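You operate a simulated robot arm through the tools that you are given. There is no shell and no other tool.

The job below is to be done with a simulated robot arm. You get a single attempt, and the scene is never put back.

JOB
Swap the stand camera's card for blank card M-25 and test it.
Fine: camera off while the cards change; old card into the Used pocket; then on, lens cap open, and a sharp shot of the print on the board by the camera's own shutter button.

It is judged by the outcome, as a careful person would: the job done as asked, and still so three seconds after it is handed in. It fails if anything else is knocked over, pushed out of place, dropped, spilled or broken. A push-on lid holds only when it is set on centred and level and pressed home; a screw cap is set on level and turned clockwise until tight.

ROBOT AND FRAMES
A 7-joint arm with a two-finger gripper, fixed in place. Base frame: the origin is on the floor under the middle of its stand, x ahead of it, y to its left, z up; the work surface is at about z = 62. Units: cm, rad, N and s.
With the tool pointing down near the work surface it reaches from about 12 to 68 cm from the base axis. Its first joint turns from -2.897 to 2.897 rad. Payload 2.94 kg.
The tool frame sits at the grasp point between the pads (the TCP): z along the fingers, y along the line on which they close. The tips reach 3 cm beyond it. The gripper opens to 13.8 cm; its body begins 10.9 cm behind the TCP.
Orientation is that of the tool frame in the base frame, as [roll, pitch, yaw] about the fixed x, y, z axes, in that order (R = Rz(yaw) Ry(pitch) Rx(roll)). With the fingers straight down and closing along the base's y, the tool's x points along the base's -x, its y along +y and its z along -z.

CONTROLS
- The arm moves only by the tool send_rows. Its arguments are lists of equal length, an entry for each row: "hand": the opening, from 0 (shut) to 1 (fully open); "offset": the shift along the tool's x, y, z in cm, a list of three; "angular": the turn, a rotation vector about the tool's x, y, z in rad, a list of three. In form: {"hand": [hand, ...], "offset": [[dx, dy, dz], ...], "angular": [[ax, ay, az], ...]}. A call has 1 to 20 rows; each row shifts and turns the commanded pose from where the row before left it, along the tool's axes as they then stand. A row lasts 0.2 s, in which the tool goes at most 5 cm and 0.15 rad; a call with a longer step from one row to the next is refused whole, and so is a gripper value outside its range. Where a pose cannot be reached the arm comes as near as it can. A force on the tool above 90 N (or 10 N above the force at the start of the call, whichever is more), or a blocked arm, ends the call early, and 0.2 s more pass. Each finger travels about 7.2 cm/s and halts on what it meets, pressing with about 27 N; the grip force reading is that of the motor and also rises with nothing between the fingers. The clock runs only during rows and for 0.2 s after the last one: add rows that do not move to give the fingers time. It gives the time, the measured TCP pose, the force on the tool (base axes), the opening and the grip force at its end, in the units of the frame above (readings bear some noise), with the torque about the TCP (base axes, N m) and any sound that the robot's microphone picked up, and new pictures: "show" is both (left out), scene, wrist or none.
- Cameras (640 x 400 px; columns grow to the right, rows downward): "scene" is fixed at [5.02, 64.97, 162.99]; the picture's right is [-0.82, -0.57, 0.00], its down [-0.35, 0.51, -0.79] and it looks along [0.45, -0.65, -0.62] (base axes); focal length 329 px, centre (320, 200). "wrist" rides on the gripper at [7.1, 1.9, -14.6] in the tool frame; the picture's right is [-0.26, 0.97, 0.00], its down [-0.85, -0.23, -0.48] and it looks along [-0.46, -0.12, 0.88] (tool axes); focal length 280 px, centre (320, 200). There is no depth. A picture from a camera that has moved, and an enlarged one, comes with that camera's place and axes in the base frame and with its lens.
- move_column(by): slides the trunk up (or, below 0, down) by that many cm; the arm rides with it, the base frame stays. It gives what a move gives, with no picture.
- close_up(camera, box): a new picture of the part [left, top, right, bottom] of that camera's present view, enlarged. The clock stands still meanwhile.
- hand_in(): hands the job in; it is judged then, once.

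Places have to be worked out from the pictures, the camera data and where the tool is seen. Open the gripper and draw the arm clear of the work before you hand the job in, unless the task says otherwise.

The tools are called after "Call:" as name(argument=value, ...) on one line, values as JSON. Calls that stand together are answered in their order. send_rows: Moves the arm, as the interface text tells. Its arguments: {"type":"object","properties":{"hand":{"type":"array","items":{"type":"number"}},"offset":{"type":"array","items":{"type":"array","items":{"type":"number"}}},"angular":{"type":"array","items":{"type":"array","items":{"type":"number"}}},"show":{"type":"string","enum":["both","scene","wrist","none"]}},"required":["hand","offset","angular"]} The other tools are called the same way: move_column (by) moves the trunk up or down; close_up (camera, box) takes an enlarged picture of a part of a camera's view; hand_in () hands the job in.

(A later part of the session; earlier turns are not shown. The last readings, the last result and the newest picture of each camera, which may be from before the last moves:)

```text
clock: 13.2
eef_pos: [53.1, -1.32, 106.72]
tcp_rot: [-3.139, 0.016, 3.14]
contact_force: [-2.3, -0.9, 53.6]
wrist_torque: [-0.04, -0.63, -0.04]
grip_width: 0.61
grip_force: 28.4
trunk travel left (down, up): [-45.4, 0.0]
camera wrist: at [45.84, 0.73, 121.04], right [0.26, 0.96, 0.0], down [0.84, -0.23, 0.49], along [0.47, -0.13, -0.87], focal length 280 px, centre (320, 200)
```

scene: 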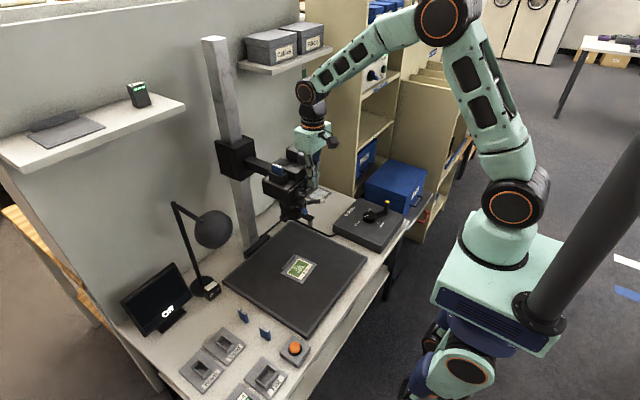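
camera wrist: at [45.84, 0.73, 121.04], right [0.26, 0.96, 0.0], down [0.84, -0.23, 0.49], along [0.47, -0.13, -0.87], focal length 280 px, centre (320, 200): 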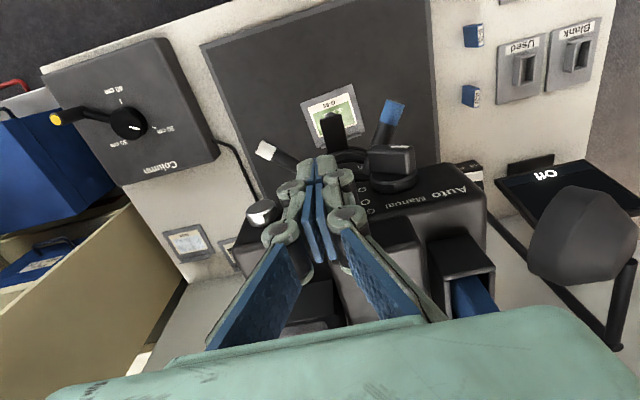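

The screen now reads "Off", and the lever is at its stop. I lift straight up and open the fingers for the card, then check.

Call:
send_rows(hand=[0, 0, 0, 0.3, 0.3, 0.3, 0.3], offset=[[0, 0, -2], [0, 0, -3], [0, 0, -4], [0, 0, -4], [0, 0, 0], [0, 0, 0], [0, 0, 0]], angular=[[0, 0.01, 0], [0, 0, 0], [0, 0, 0], [0, 0, 0], [0, 0, 0], [0, 0, 0], [0, 0, 0]], show="both")

Call:
close_up(camera="wrist", box=[260, 110, 420, 210])

Call:
close_up(camera="wrist", box=[340, 180, 480, 280])

```text
clock: 14.8
eef_pos: [53.1, -1.28, 118.78]
tcp_rot: [-3.138, -0.013, 3.141]
contact_force: [-0.2, -0.4, -0.5]
wrist_torque: [0.0, 0.0, -0.01]
grip_width: 4.14
grip_force: 0.0
trunk travel left (down, up): [-45.4, 0.0]
camera wrist: at [46.3, 0.71, 133.26], right [0.26, 0.96, 0.0], down [0.85, -0.23, 0.47], along [0.45, -0.13, -0.88], focal length 280 px, centre (320, 200)
```

scene: 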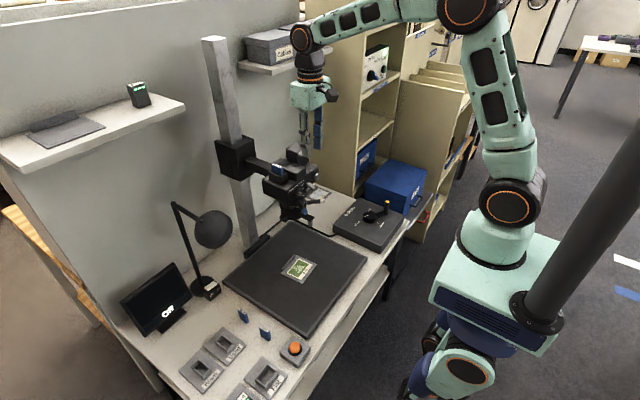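
wrist: 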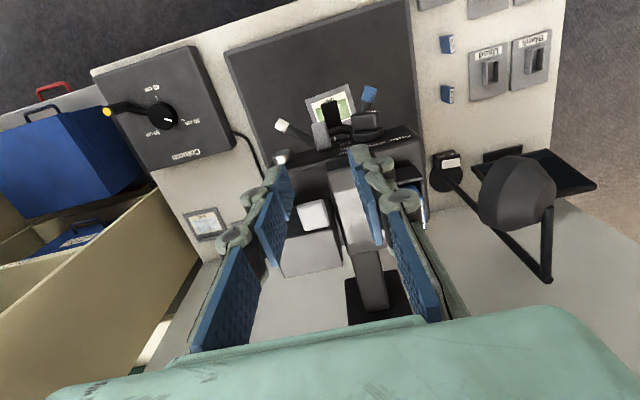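

```text
4.00 times, centred on (340, 160) of wrist
camera zoom: at [46.3, 0.71, 133.26], right [0.26, 0.96, 0.0], down [0.85, -0.23, 0.47], along [0.45, -0.13, -0.88], focal length 1122 px, centre (240, 360)
```

zoom: 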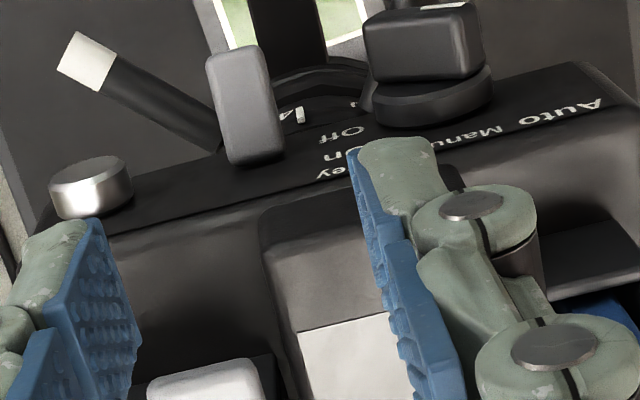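

```text
4.00 times, centred on (410, 230) of wrist
camera zoom: at [46.3, 0.71, 133.26], right [0.26, 0.96, 0.0], down [0.85, -0.23, 0.47], along [0.45, -0.13, -0.88], focal length 1122 px, centre (-40, 80)
```

zoom: 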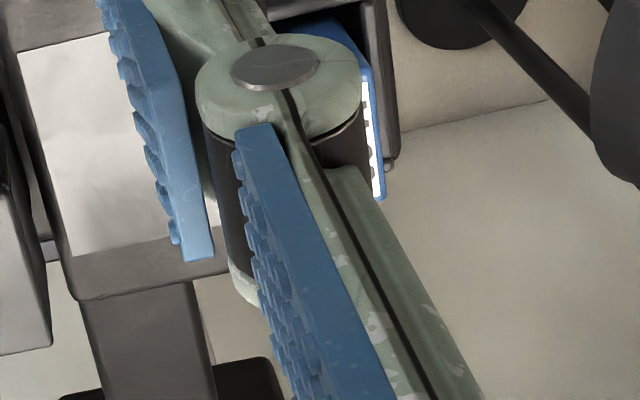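

The camera is off (lever down). I move the open hand over card M-32, staying above it, to align.

Call:
send_rows(hand=[0.3, 0.3, 0.3, 0.3, 0.3], offset=[[-2.62, 2.29, -0.3], [-2.62, 2.29, -0.3], [-2.62, 2.29, -0.2], [0, 0, 0], [0, 0, 0]], angular=[[0, -0.011, 0], [0, 0, 0], [0, 0, 0], [0, 0, 0], [0, 0, 0]], show="both")

Call:
close_up(camera="wrist", box=[260, 100, 420, 200])

Call:
close_up(camera="scene", box=[240, 110, 340, 200])

```text
clock: 16.0
eef_pos: [61.08, 5.59, 119.64]
tcp_rot: [-3.139, -0.002, 3.14]
contact_force: [-0.3, 0.2, 0.0]
wrist_torque: [0.01, -0.02, -0.01]
grip_width: 4.15
grip_force: 0.1
trunk travel left (down, up): [-45.4, 0.0]
camera wrist: at [53.97, 7.57, 134.12], right [0.26, 0.96, 0.0], down [0.85, -0.23, 0.48], along [0.46, -0.13, -0.88], focal length 280 px, centre (320, 200)
```

scene: 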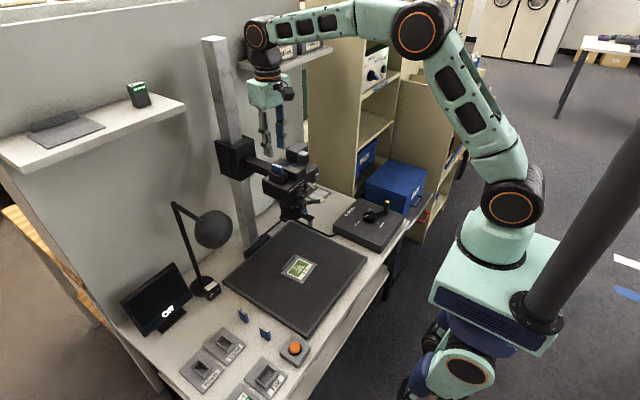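
wrist: 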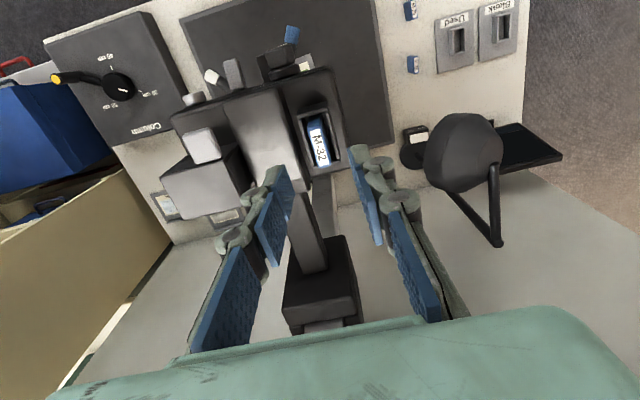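

```text
4.00 times, centred on (340, 150) of wrist
camera zoom: at [53.97, 7.57, 134.12], right [0.26, 0.96, 0.0], down [0.85, -0.23, 0.48], along [0.46, -0.13, -0.88], focal length 1122 px, centre (240, 400)
```

zoom: 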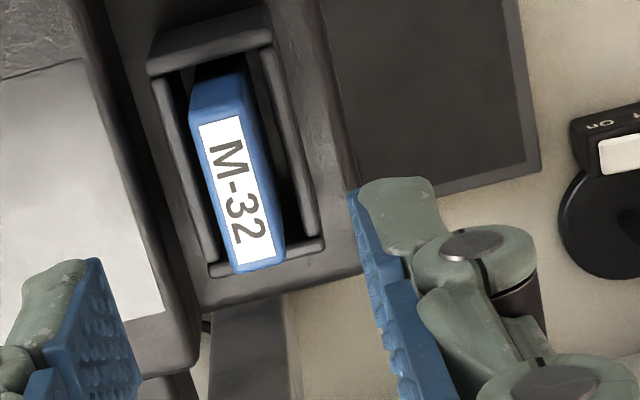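

```text
4.44 times, centred on (290, 155) of scene
camera zoom: at [5.02, 64.97, 162.99], right [-0.82, -0.57, 0.0], down [-0.35, 0.51, -0.79], along [0.45, -0.65, -0.62], focal length 1463 px, centre (453, 400)
```

zoom: 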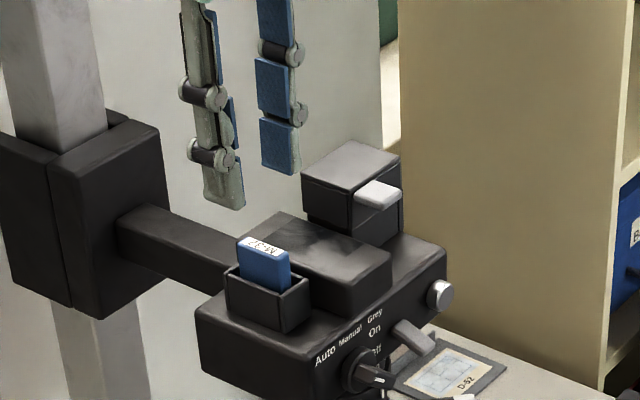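

The card top is at [60.95, 5.6, 112.2], its width along x, thickness along y, and the slot rim at about z=110.2. I descend to tips ≈110.6 over the card with 4 cm opening.

Call:
send_rows(hand=[0.3, 0.3, 0.3, 0.3, 0.3], offset=[[0.1, 0, 2], [0, 0, 2], [0, 0, 1.2], [0, 0, 0.8], [0, 0, 0]], angular=[[0, 0, 0], [0, 0, 0], [0, 0, 0], [0, 0, 0], [0, 0, 0]], show="both")

Call:
close_up(camera="wrist", box=[240, 100, 400, 200])

Call:
close_up(camera="scene", box=[250, 130, 310, 180])

```text
clock: 17.2
eef_pos: [61.09, 5.62, 113.55]
tcp_rot: [-3.139, -0.001, 3.141]
contact_force: [0.5, -0.7, 0.6]
wrist_torque: [-0.01, -0.01, 0.02]
grip_width: 4.14
grip_force: 0.1
trunk travel left (down, up): [-45.4, 0.0]
camera wrist: at [54.0, 7.7, 128.08], right [0.26, 0.96, 0.0], down [0.85, -0.23, 0.48], along [0.46, -0.13, -0.88], focal length 280 px, centre (320, 200)
```

scene: 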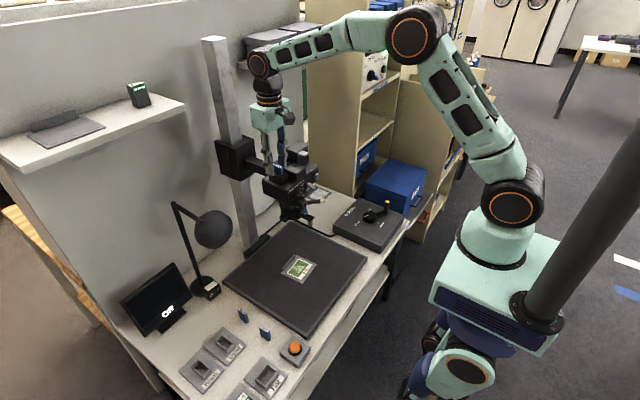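
wrist: 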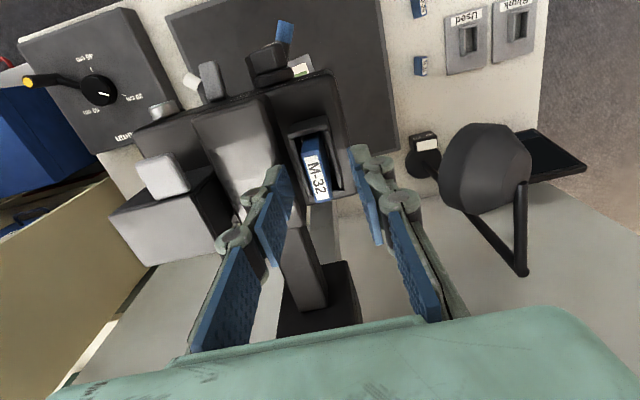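

```text
4.00 times, centred on (320, 150) of wrist
camera zoom: at [54.0, 7.7, 128.08], right [0.26, 0.96, 0.0], down [0.85, -0.23, 0.48], along [0.46, -0.13, -0.88], focal length 1122 px, centre (320, 400)
```

zoom: 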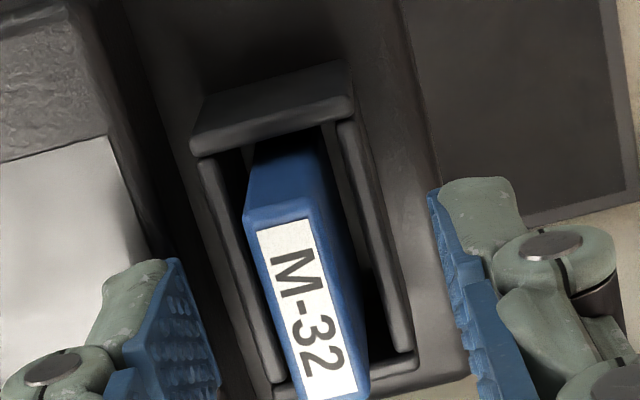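

```text
8.00 times, centred on (280, 155) of scene
camera zoom: at [5.02, 64.97, 162.99], right [-0.82, -0.57, 0.0], down [-0.35, 0.51, -0.79], along [0.45, -0.65, -0.62], focal length 2634 px, centre (640, 560)
```

zoom: 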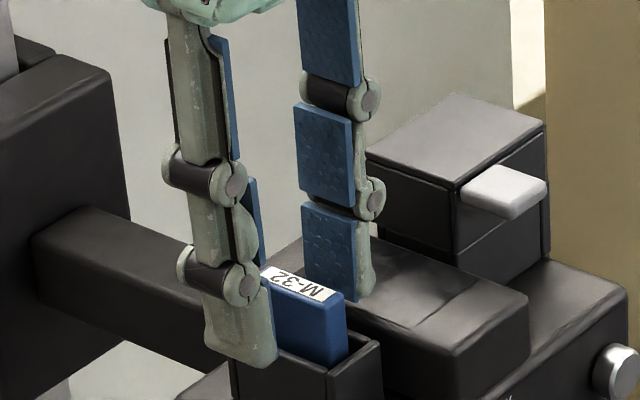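

Card centre is about 0.2 cm back and right of the finger centre. I correct this, close the fingers on the card, and look before lifting.

Call:
send_rows(hand=[0.3, 0.3, 0.1, 0, 0, 0], offset=[[0.22, -0.17, 0], [0, 0, 0.1], [0, 0, 0], [0, 0, 0], [0, 0, 0], [0, 0, 0]], angular=[[0, 0, 0], [0, 0, 0], [0, 0, 0], [0, 0, 0], [0, 0, 0], [0, 0, 0]], show="both")

Call:
close_up(camera="wrist", box=[240, 100, 400, 200])

Call:
close_up(camera="scene", box=[250, 130, 310, 180])

```text
clock: 18.6
eef_pos: [60.83, 5.52, 113.47]
tcp_rot: [-3.14, 0.0, 3.139]
contact_force: [-0.3, 0.0, 0.7]
wrist_torque: [-0.02, -0.02, 0.0]
grip_width: 1.08
grip_force: 26.6
trunk travel left (down, up): [-45.4, 0.0]
camera wrist: at [53.78, 7.48, 128.03], right [0.26, 0.96, 0.0], down [0.85, -0.23, 0.48], along [0.46, -0.13, -0.88], focal length 280 px, centre (320, 200)
```

scene: 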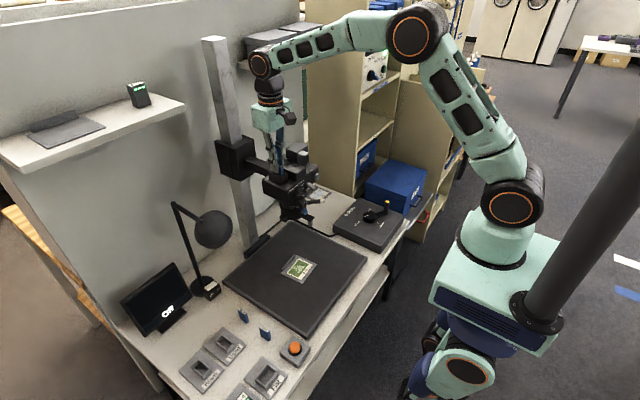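
wrist: 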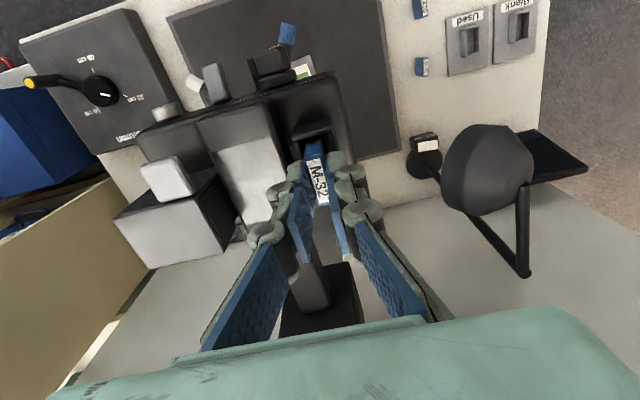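

```text
4.00 times, centred on (320, 150) of wrist
camera zoom: at [53.78, 7.48, 128.03], right [0.26, 0.96, 0.0], down [0.85, -0.23, 0.48], along [0.46, -0.13, -0.88], focal length 1122 px, centre (320, 400)
```

zoom: 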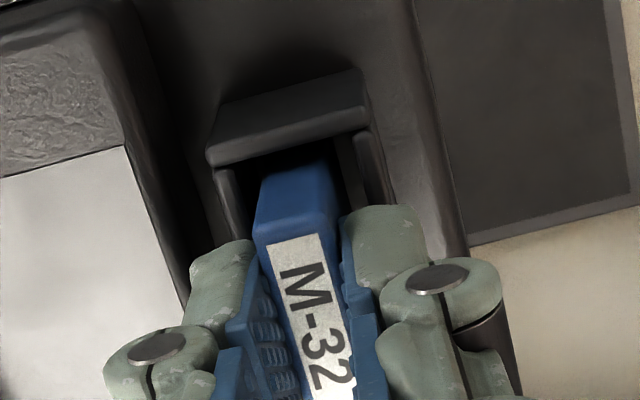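

```text
8.00 times, centred on (280, 155) of scene
camera zoom: at [5.02, 64.97, 162.99], right [-0.82, -0.57, 0.0], down [-0.35, 0.51, -0.79], along [0.45, -0.65, -0.62], focal length 2634 px, centre (640, 560)
```

zoom: 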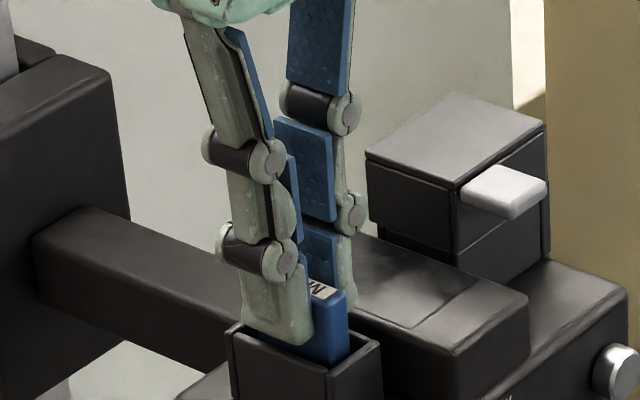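

Gripped at 1.08 cm. I lift the card straight up, gently at first.

Call:
send_rows(hand=[0, 0, 0, 0, 0, 0, 0, 0], offset=[[0, 0, -0.5], [0, 0, -0.7], [0, 0, -1], [0, 0, -1], [0, 0, -1.5], [0, 0, -1.5], [0, 0, -1.5], [0, 0, 0]], angular=[[0, 0, 0], [0, 0, 0], [0, 0, 0], [0, 0, 0], [0, 0, 0], [0, 0, 0], [0, 0, 0], [0, 0, 0]], show="both")

Call:
close_up(camera="wrist", box=[240, 100, 400, 200])

Call:
close_up(camera="scene", box=[240, 100, 320, 180])

```text
clock: 20.4
eef_pos: [60.82, 5.48, 121.15]
tcp_rot: [-3.141, -0.001, 3.14]
contact_force: [-0.5, 0.9, 0.3]
wrist_torque: [0.02, 0.02, 0.03]
grip_width: 1.1
grip_force: 27.0
trunk travel left (down, up): [-45.4, 0.0]
camera wrist: at [53.85, 7.48, 135.72], right [0.26, 0.96, 0.0], down [0.85, -0.23, 0.48], along [0.46, -0.13, -0.88], focal length 280 px, centre (320, 200)
```

scene: 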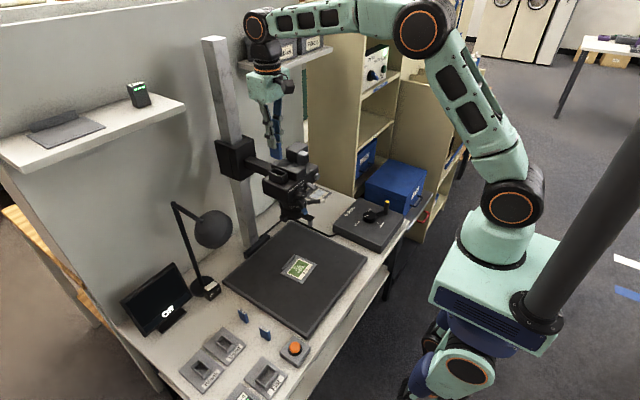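
wrist: 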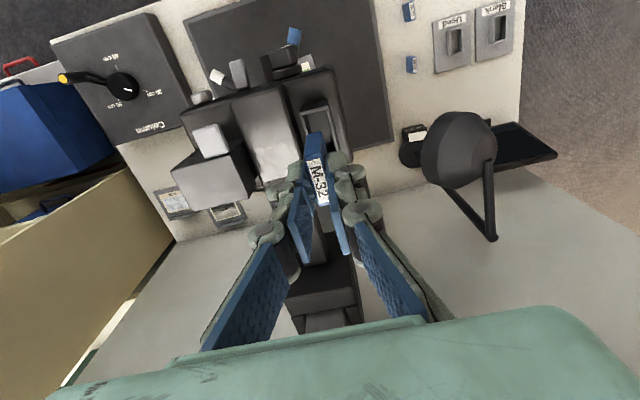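

```text
4.00 times, centred on (320, 150) of wrist
camera zoom: at [53.85, 7.48, 135.72], right [0.26, 0.96, 0.0], down [0.85, -0.23, 0.48], along [0.46, -0.13, -0.88], focal length 1122 px, centre (320, 400)
```

zoom: 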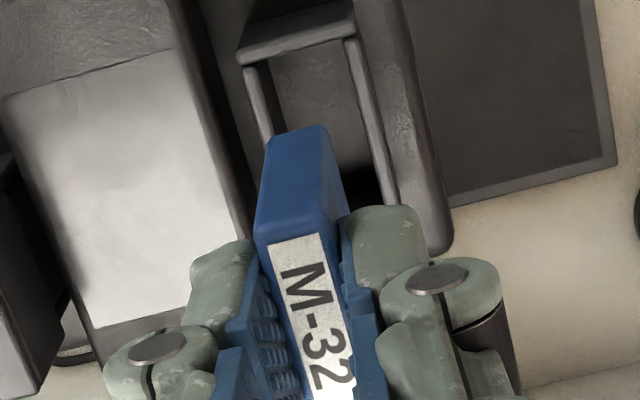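

```text
5.00 times, centred on (280, 140) of scene
camera zoom: at [5.02, 64.97, 162.99], right [-0.82, -0.57, 0.0], down [-0.35, 0.51, -0.79], along [0.45, -0.65, -0.62], focal length 1646 px, centre (520, 500)
```

zoom: 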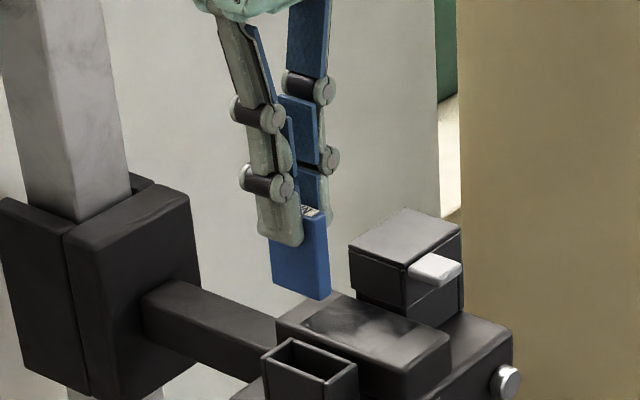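

M-32 is out, hanging about 5.5 cm tall in the grip. The Used pocket is at about [60.5, 37.6, 64]; I carry the card back and left, clear of the lamp head (about [72, 24, 95]), before lowering the trunk.

Call:
send_rows(hand=[0, 0, 0, 0, 0, 0, 0, 0, 0, 0, 0, 0, 0], offset=[[1.8, 2.4, 0], [1.8, 2.4, 0], [1.8, 2.4, 0], [1.8, 2.4, 0], [1.8, 2.4, 0], [1.8, 2.4, 0], [0, 2.9, 0.4], [0, 2.9, 0.4], [0, 2.9, 0.4], [0, 2.9, 0.4], [0, 2.9, 0.4], [0, 2.9, 0.4], [0, 0, 0]], angular=[[0, 0, 0], [0, 0, 0], [0, 0, 0], [0, 0, 0], [0, 0, 0], [0, 0, 0], [0, 0, 0], [0, 0, 0], [0, 0, 0], [0, 0, 0], [0, 0, 0], [0, 0, 0], [0, 0, 0]], show="both")

```text
clock: 23.2
eef_pos: [50.11, 37.34, 118.69]
tcp_rot: [-3.141, 0.0, 3.141]
contact_force: [-0.4, 0.6, 0.2]
wrist_torque: [0.02, -0.04, 0.03]
grip_width: 1.12
grip_force: 26.7
trunk travel left (down, up): [-45.4, 0.0]
camera wrist: at [42.97, 39.37, 133.22], right [0.26, 0.96, 0.0], down [0.85, -0.23, 0.48], along [0.46, -0.13, -0.88], focal length 280 px, centre (320, 200)
```

scene: 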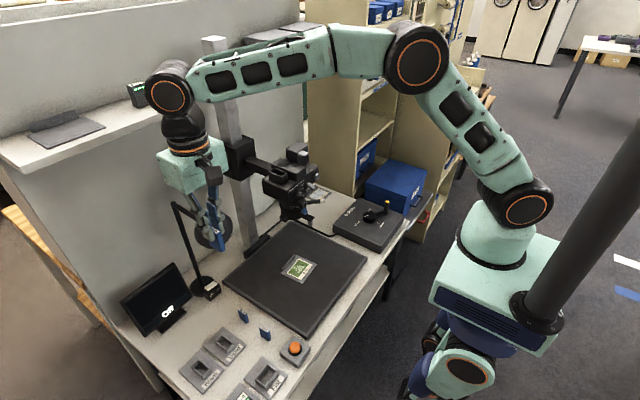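
wrist: 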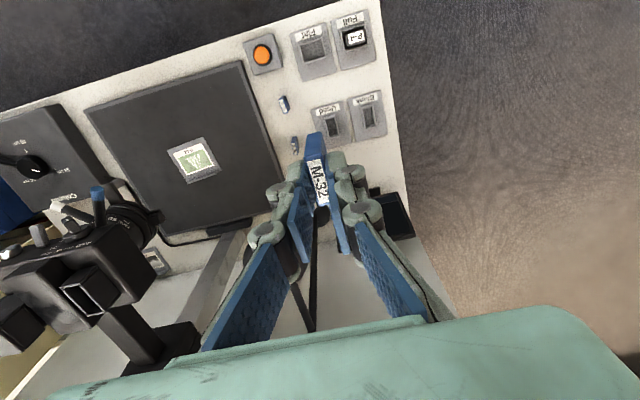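

From here I see the cards and pockets below and the lens from the side. I enlarge both.

Call:
close_up(camera="wrist", box=[260, 80, 400, 168])

Call:
close_up(camera="wrist", box=[0, 160, 200, 300])

```text
4.55 times, centred on (330, 124) of wrist
camera zoom: at [42.97, 39.37, 133.22], right [0.26, 0.96, 0.0], down [0.85, -0.23, 0.48], along [0.46, -0.13, -0.88], focal length 1274 px, centre (274, 546)
```

zoom: 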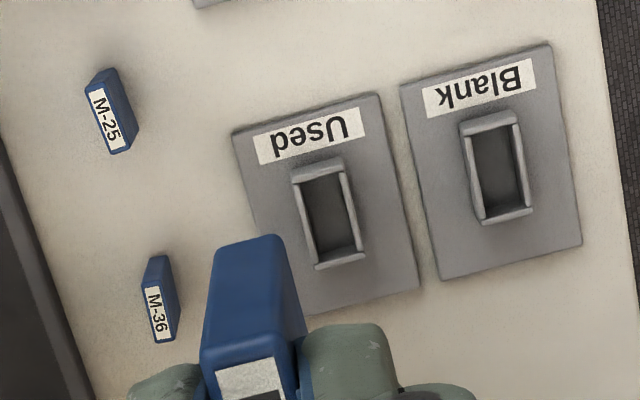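

```text
2.86 times, centred on (100, 230) of wrist
camera zoom: at [42.97, 39.37, 133.22], right [0.26, 0.96, 0.0], down [0.85, -0.23, 0.48], along [0.46, -0.13, -0.88], focal length 801 px, centre (949, 114)
```

zoom: 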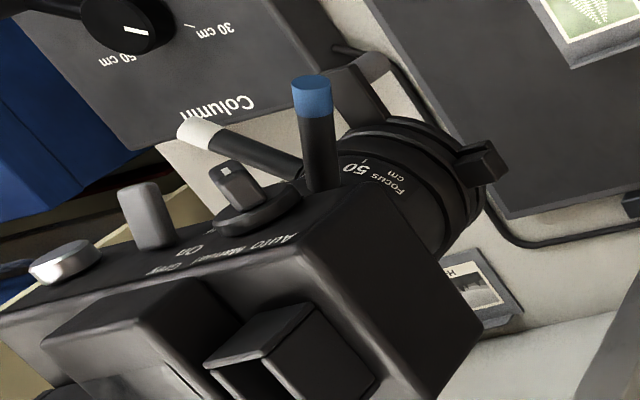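

Used pocket centre is about [60.7, 37.7]; I lower the trunk 25 cm here (nothing below but table), then move above the pocket.

Call:
move_column(by=-25)

Call:
send_rows(hand=[0, 0, 0, 0, 0, 0], offset=[[-2.6, 0.1, 2], [-2.7, 0.1, 2], [-2.7, 0.1, 2], [-2.7, 0.1, 2], [0, 0, 1], [0, 0, 0]], angular=[[0, 0, 0], [0, 0, 0], [0, 0, 0], [0, 0, 0], [0, 0, 0], [0, 0, 0]], show="both")

Call:
close_up(camera="wrist", box=[240, 80, 400, 180])

```text
clock: 25.8
eef_pos: [50.04, 37.36, 93.76]
tcp_rot: [-3.14, -0.001, 3.139]
contact_force: [0.6, 0.0, -1.4]
wrist_torque: [0.04, 0.03, 0.0]
grip_width: 1.09
grip_force: 27.3
trunk travel left (down, up): [-20.4, 25.0]
```

```text
clock: 27.2
eef_pos: [60.75, 37.75, 84.84]
tcp_rot: [-3.141, 0.0, 3.14]
contact_force: [-1.0, -1.0, -1.1]
wrist_torque: [0.01, 0.03, 0.0]
grip_width: 1.09
grip_force: 27.1
trunk travel left (down, up): [-20.4, 25.0]
camera wrist: at [53.74, 39.76, 99.27], right [0.26, 0.96, 0.0], down [0.85, -0.23, 0.48], along [0.46, -0.13, -0.88], focal length 280 px, centre (320, 200)
```

scene: 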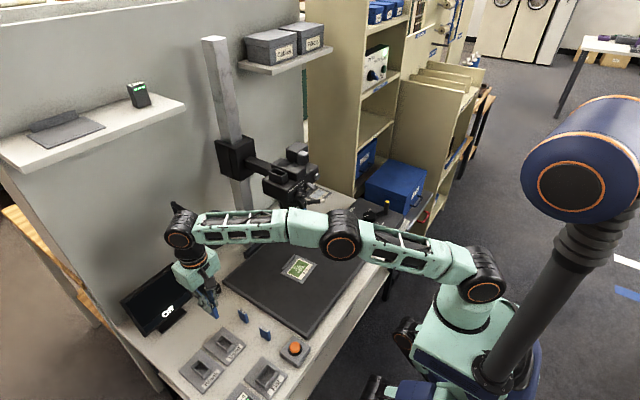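
wrist: 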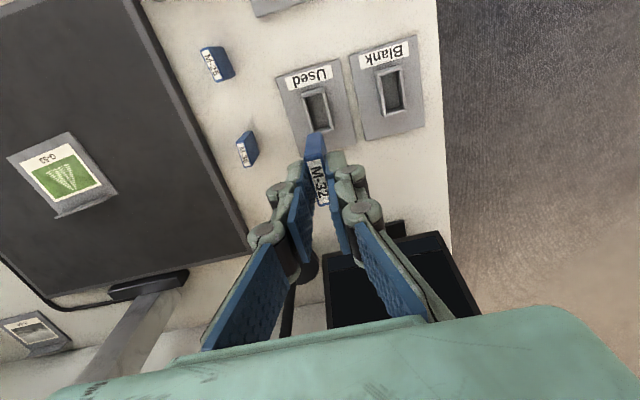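

```text
4.00 times, centred on (320, 130) of wrist
camera zoom: at [53.74, 39.76, 99.27], right [0.26, 0.96, 0.0], down [0.85, -0.23, 0.48], along [0.46, -0.13, -0.88], focal length 1122 px, centre (320, 480)
```

zoom: 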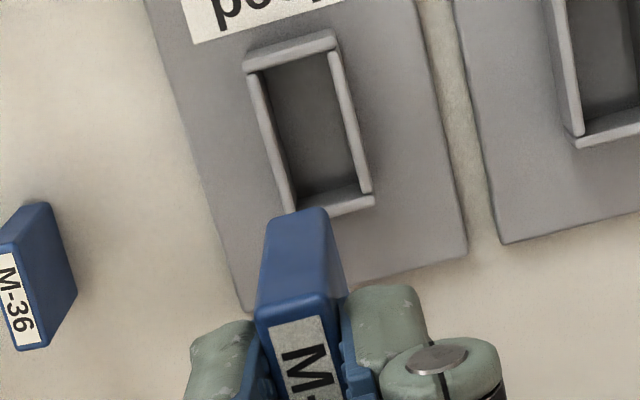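

Pocket centre refined to about [60.4, 37.6], aligned with x. I shift and lower until the card bottom is just above the rim, then check.

Call:
send_rows(hand=[0, 0, 0, 0, 0, 0], offset=[[0.4, -0.15, 3], [0, 0, 3], [0, 0, 2.5], [0, 0, 2], [0, 0, 1], [0, 0, 0]], angular=[[0, 0, 0], [0, 0, 0], [0, 0, 0], [0, 0, 0], [0, 0, 0], [0, 0, 0]], show="both")

Call:
close_up(camera="wrist", box=[240, 80, 400, 180])

Call:
close_up(camera="scene", box=[180, 290, 280, 365])

```text
clock: 28.6
eef_pos: [60.34, 37.57, 73.28]
tcp_rot: [-3.138, -0.001, 3.14]
contact_force: [0.6, 0.3, 0.0]
wrist_torque: [0.0, -0.02, -0.01]
grip_width: 1.1
grip_force: 27.0
trunk travel left (down, up): [-20.4, 25.0]
camera wrist: at [53.27, 39.55, 87.77], right [0.26, 0.96, 0.0], down [0.85, -0.23, 0.48], along [0.46, -0.13, -0.88], focal length 280 px, centre (320, 200)
```

scene: 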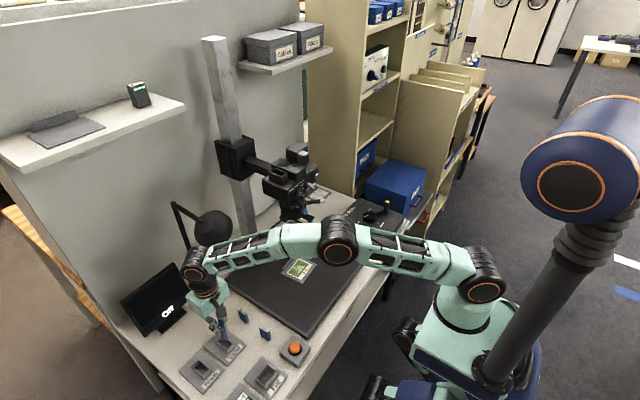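
wrist: 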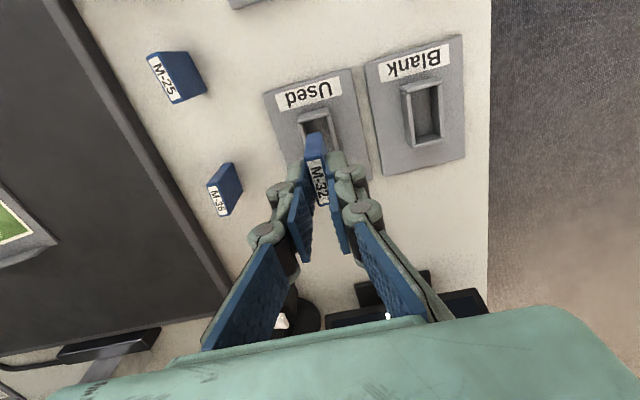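

```text
4.00 times, centred on (320, 130) of wrist
camera zoom: at [53.27, 39.55, 87.77], right [0.26, 0.96, 0.0], down [0.85, -0.23, 0.48], along [0.46, -0.13, -0.88], focal length 1122 px, centre (320, 480)
```

zoom: 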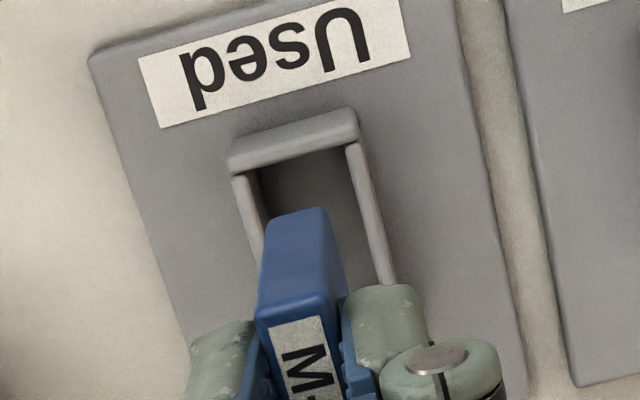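

```text
5.33 times, centred on (230, 328) of scene
camera zoom: at [5.02, 64.97, 162.99], right [-0.82, -0.57, 0.0], down [-0.35, 0.51, -0.79], along [0.45, -0.65, -0.62], focal length 1756 px, centre (800, -480)
```

zoom: 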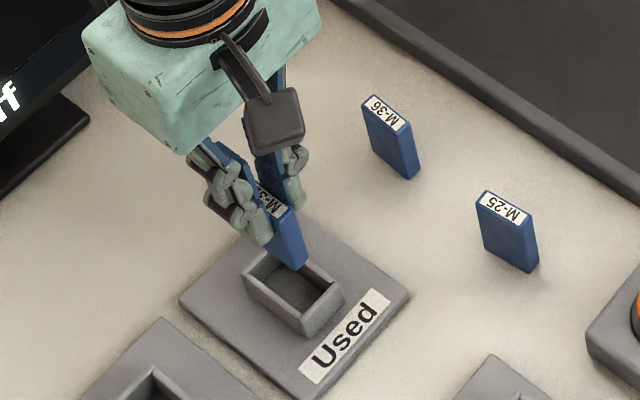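

Card bottom is just above the rim and inside its outline; I nudge 0.2 cm left and 0.15 back, and lower into the pocket.

Call:
send_rows(hand=[0, 0, 0, 0, 0, 0, 0], offset=[[0.15, 0.2, 0], [0, 0, 1], [0, 0, 1], [0, 0, 0.7], [0, 0, 0.5], [0, 0, 0.3], [0, 0, 0]], angular=[[0, 0, 0], [0, 0, 0], [0, 0, 0], [0, 0, 0], [0, 0, 0], [0, 0, 0], [0, 0, 0]], show="both")

Call:
close_up(camera="wrist", box=[240, 80, 400, 180])

Call:
close_up(camera="scene", box=[180, 290, 280, 365])

```text
clock: 30.2
eef_pos: [60.23, 37.68, 69.6]
tcp_rot: [-3.139, -0.001, 3.139]
contact_force: [-0.3, -1.1, -0.8]
wrist_torque: [0.03, 0.0, -0.01]
grip_width: 1.09
grip_force: 26.9
trunk travel left (down, up): [-20.4, 25.0]
camera wrist: at [53.11, 39.75, 84.18], right [0.26, 0.96, 0.0], down [0.85, -0.23, 0.48], along [0.46, -0.13, -0.88], focal length 280 px, centre (320, 200)
```

scene: 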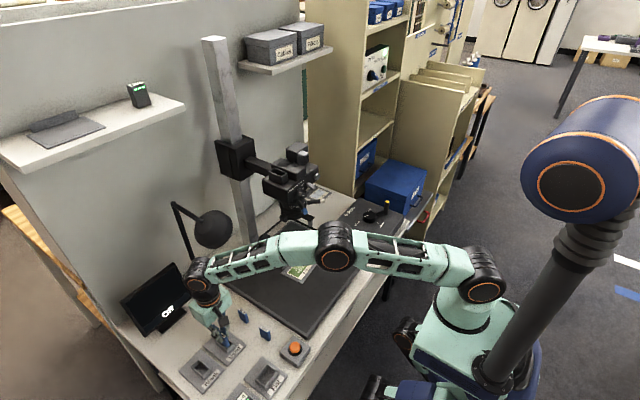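
wrist: 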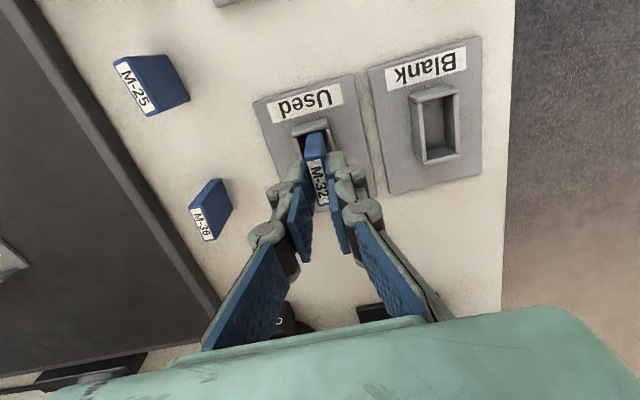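

```text
4.00 times, centred on (320, 130) of wrist
camera zoom: at [53.11, 39.75, 84.18], right [0.26, 0.96, 0.0], down [0.85, -0.23, 0.48], along [0.46, -0.13, -0.88], focal length 1122 px, centre (320, 480)
```

zoom: 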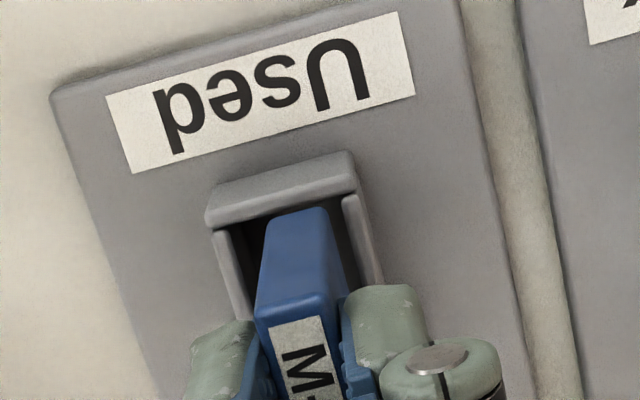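

```text
5.33 times, centred on (230, 328) of scene
camera zoom: at [5.02, 64.97, 162.99], right [-0.82, -0.57, 0.0], down [-0.35, 0.51, -0.79], along [0.45, -0.65, -0.62], focal length 1756 px, centre (800, -480)
```

zoom: 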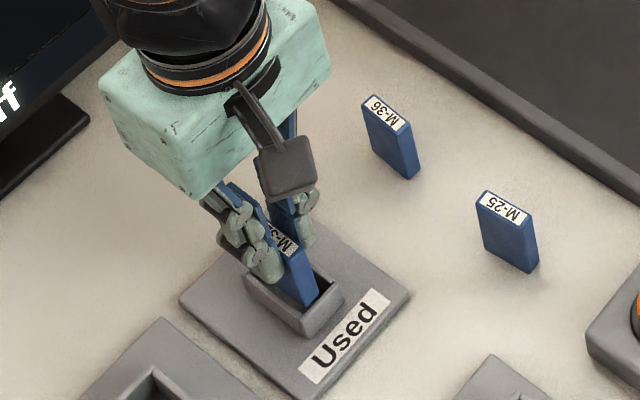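

The card is within the pocket with no contact yet. I lower in small steps to feel the floor.

Call:
send_rows(hand=[0, 0, 0, 0], offset=[[0, 0, 0.25], [0, 0, 0.25], [0, 0, 0.2], [0, 0, 0]], angular=[[0, 0, 0], [0, 0, 0], [0, 0, 0], [0, 0, 0]], show="none")

```text
clock: 31.2
eef_pos: [60.17, 37.79, 68.9]
tcp_rot: [-3.141, 0.002, 3.139]
contact_force: [0.3, -0.1, -0.2]
wrist_torque: [0.01, -0.08, -0.02]
grip_width: 1.09
grip_force: 27.2
trunk travel left (down, up): [-20.4, 25.0]
```

No contact yet at z=68.9; I continue in small steps.

Call:
send_rows(hand=[0, 0, 0, 0], offset=[[0, 0, 0.2], [0, 0, 0.2], [0, 0, 0.2], [0, 0, 0]], angular=[[0, 0, 0], [0, 0, 0], [0, 0, 0], [0, 0, 0]], show="wrist")

Call:
close_up(camera="scene", box=[200, 310, 260, 355])

```text
clock: 32.2
eef_pos: [60.2, 37.76, 68.42]
tcp_rot: [-3.139, -0.003, 3.139]
contact_force: [0.1, 0.0, 0.0]
wrist_torque: [-0.02, 0.04, 0.01]
grip_width: 1.11
grip_force: 27.2
trunk travel left (down, up): [-20.4, 25.0]
camera wrist: at [53.15, 39.76, 82.91], right [0.26, 0.96, 0.0], down [0.85, -0.23, 0.48], along [0.46, -0.13, -0.88], focal length 280 px, centre (320, 200)
```

wrist: 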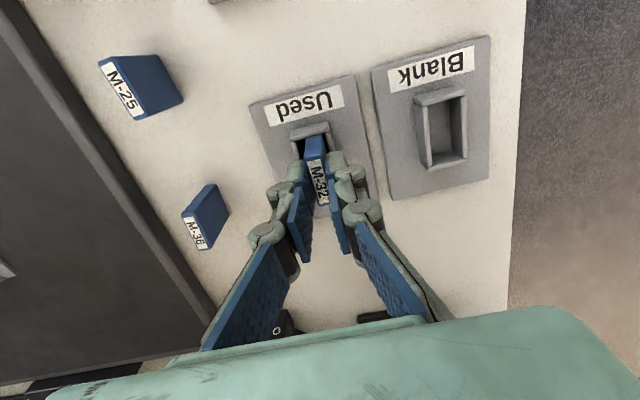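

```text
8.89 times, centred on (230, 332) of scene
camera zoom: at [5.02, 64.97, 162.99], right [-0.82, -0.57, 0.0], down [-0.35, 0.51, -0.79], along [0.45, -0.65, -0.62], focal length 2926 px, centre (1120, -978)
```

zoom: 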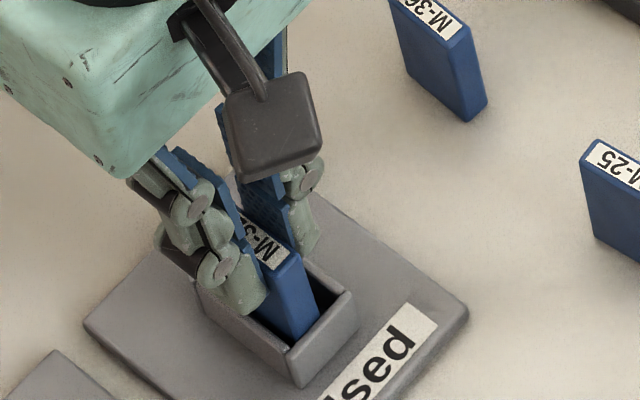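

M-25's top is at about z=66, so cards are only ~4.2 cm tall; the bottom is near the floor now. A few more small steps.

Call:
send_rows(hand=[0, 0, 0, 0], offset=[[0, 0, 0.15], [0, 0, 0.15], [0, 0, 0.15], [0, 0, 0]], angular=[[0, 0, 0], [0, 0, 0], [0, 0, 0], [0, 0, 0]], show="none")

```text
clock: 33.2
eef_pos: [60.22, 37.71, 67.87]
tcp_rot: [-3.141, 0.0, 3.141]
contact_force: [-0.2, 0.3, 0.1]
wrist_torque: [0.0, -0.01, -0.01]
grip_width: 1.09
grip_force: 26.4
trunk travel left (down, up): [-20.4, 25.0]
```

Still free at z=67.9. I check how close the tips are to the rim.

Call:
close_up(camera="scene", box=[205, 320, 250, 355])

Call:
close_up(camera="wrist", box=[270, 110, 370, 172])

```text
11.43 times, centred on (228, 338) of scene
camera zoom: at [5.02, 64.97, 162.99], right [-0.82, -0.57, 0.0], down [-0.35, 0.51, -0.79], along [0.45, -0.65, -0.62], focal length 3762 px, centre (1377, -1371)
```

zoom: 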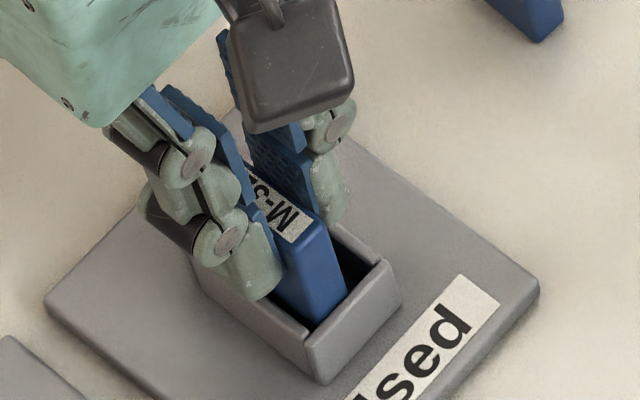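

```text
6.40 times, centred on (320, 141) of wrist
camera zoom: at [53.14, 39.79, 82.43], right [0.26, 0.96, 0.0], down [0.85, -0.23, 0.48], along [0.46, -0.13, -0.88], focal length 1794 px, centre (320, 578)
```

zoom: 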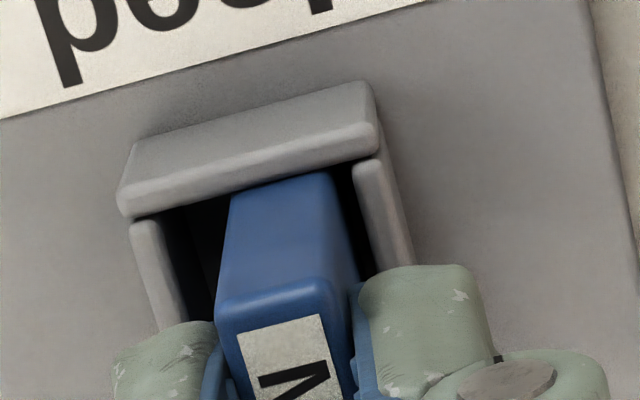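

Tips are right above the rim, and the card is within a few millimetres of the pocket floor. I open gently and rise straight up.

Call:
send_rows(hand=[0.1, 0.13, 0.16, 0.18, 0.2, 0.2, 0.2, 0.25, 0.3], offset=[[0, 0, 0], [0, 0, 0], [0, 0, 0], [0, 0, 0], [0, 0, 0], [0, 0, -1], [0, 0, -2], [0, 0, -3], [0, 0, -4]], angular=[[0, 0, 0], [0, 0, 0], [0, 0, 0], [0, 0, 0], [0, 0, 0], [0, 0, 0], [0, 0, 0], [0, 0, 0], [0, 0, 0]], show="both")

Call:
close_up(camera="wrist", box=[240, 60, 400, 160])

Call:
close_up(camera="scene", box=[180, 290, 280, 365])

```text
clock: 35.2
eef_pos: [60.12, 37.73, 78.0]
tcp_rot: [-3.14, 0.0, 3.139]
contact_force: [-0.2, 1.0, -0.8]
wrist_torque: [-0.05, 0.0, -0.02]
grip_width: 4.15
grip_force: 0.1
trunk travel left (down, up): [-20.4, 25.0]
camera wrist: at [53.07, 39.75, 92.52], right [0.26, 0.96, 0.0], down [0.85, -0.23, 0.48], along [0.46, -0.13, -0.88], focal length 280 px, centre (320, 200)
```

scene: 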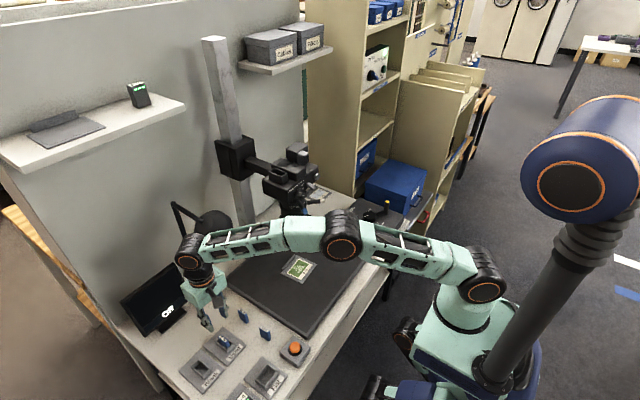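
wrist: 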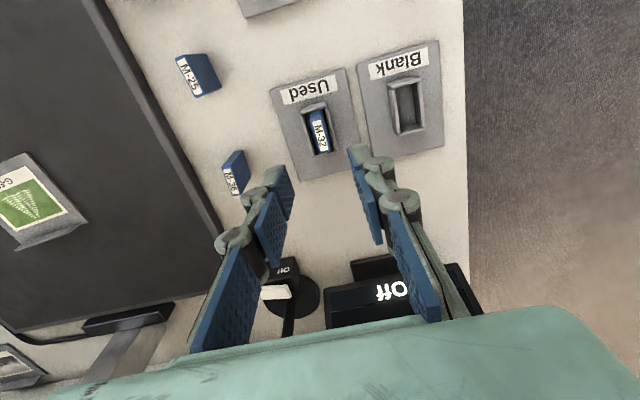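

```text
4.00 times, centred on (320, 110) of wrist
camera zoom: at [53.07, 39.75, 92.52], right [0.26, 0.96, 0.0], down [0.85, -0.23, 0.48], along [0.46, -0.13, -0.88], focal length 1122 px, centre (320, 560)
```

zoom: 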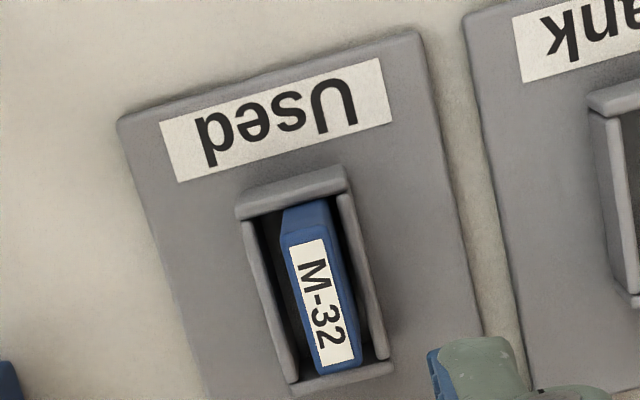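

```text
5.33 times, centred on (230, 328) of scene
camera zoom: at [5.02, 64.97, 162.99], right [-0.82, -0.57, 0.0], down [-0.35, 0.51, -0.79], along [0.45, -0.65, -0.62], focal length 1756 px, centre (800, -480)
```

zoom: 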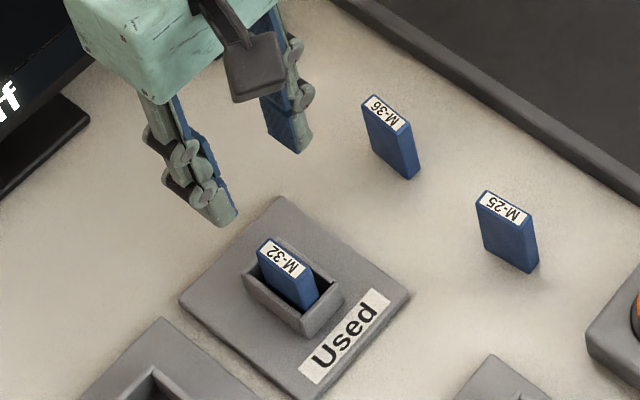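

M-32 stands in the Used pocket. Now I move the open hand over M-25 (about [52, 28, 66]).

Call:
send_rows(hand=[0.3, 0.3, 0.3, 0.3, 0.3], offset=[[2.0, -2.38, -0.3], [2.0, -2.38, -0.2], [2.0, -2.38, 0], [2.0, -2.38, 0], [0, 0, 0]], angular=[[0, 0, 0], [0, 0, 0], [0, 0, 0], [0, 0, 0], [0, 0, 0]], show="both")

Call:
close_up(camera="wrist", box=[240, 60, 400, 160])

```text
clock: 36.4
eef_pos: [52.11, 28.12, 78.5]
tcp_rot: [3.141, 0.001, 3.14]
contact_force: [0.5, 0.8, 0.3]
wrist_torque: [0.01, -0.01, -0.01]
grip_width: 4.14
grip_force: 0.1
trunk travel left (down, up): [-20.4, 25.0]
camera wrist: at [45.01, 30.15, 92.98], right [0.26, 0.96, 0.0], down [0.85, -0.23, 0.48], along [0.46, -0.13, -0.88], focal length 280 px, centre (320, 200)
```

scene: 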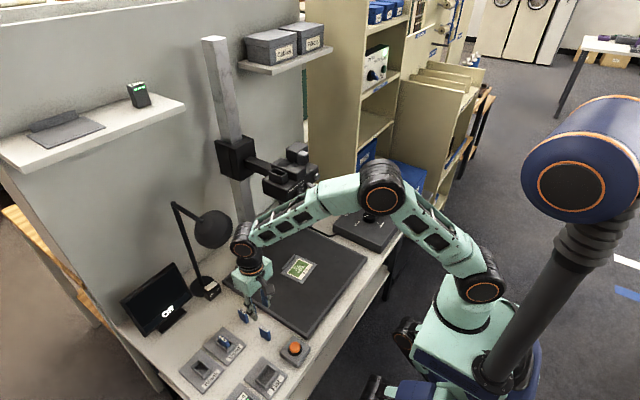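
wrist: 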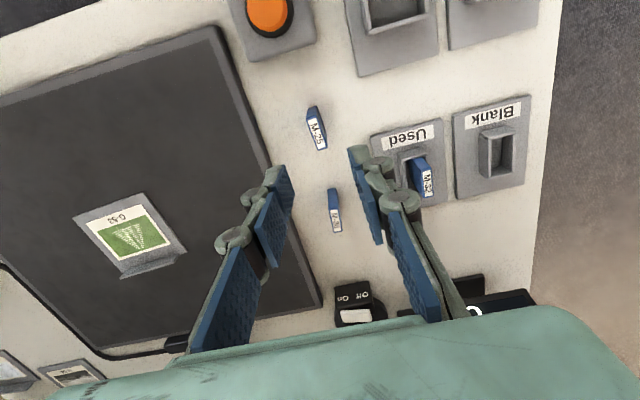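

```text
4.00 times, centred on (320, 110) of wrist
camera zoom: at [45.01, 30.15, 92.98], right [0.26, 0.96, 0.0], down [0.85, -0.23, 0.48], along [0.46, -0.13, -0.88], focal length 1122 px, centre (320, 560)
```

zoom: 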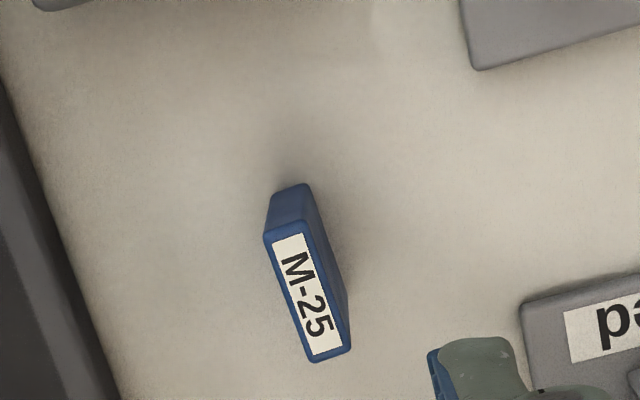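

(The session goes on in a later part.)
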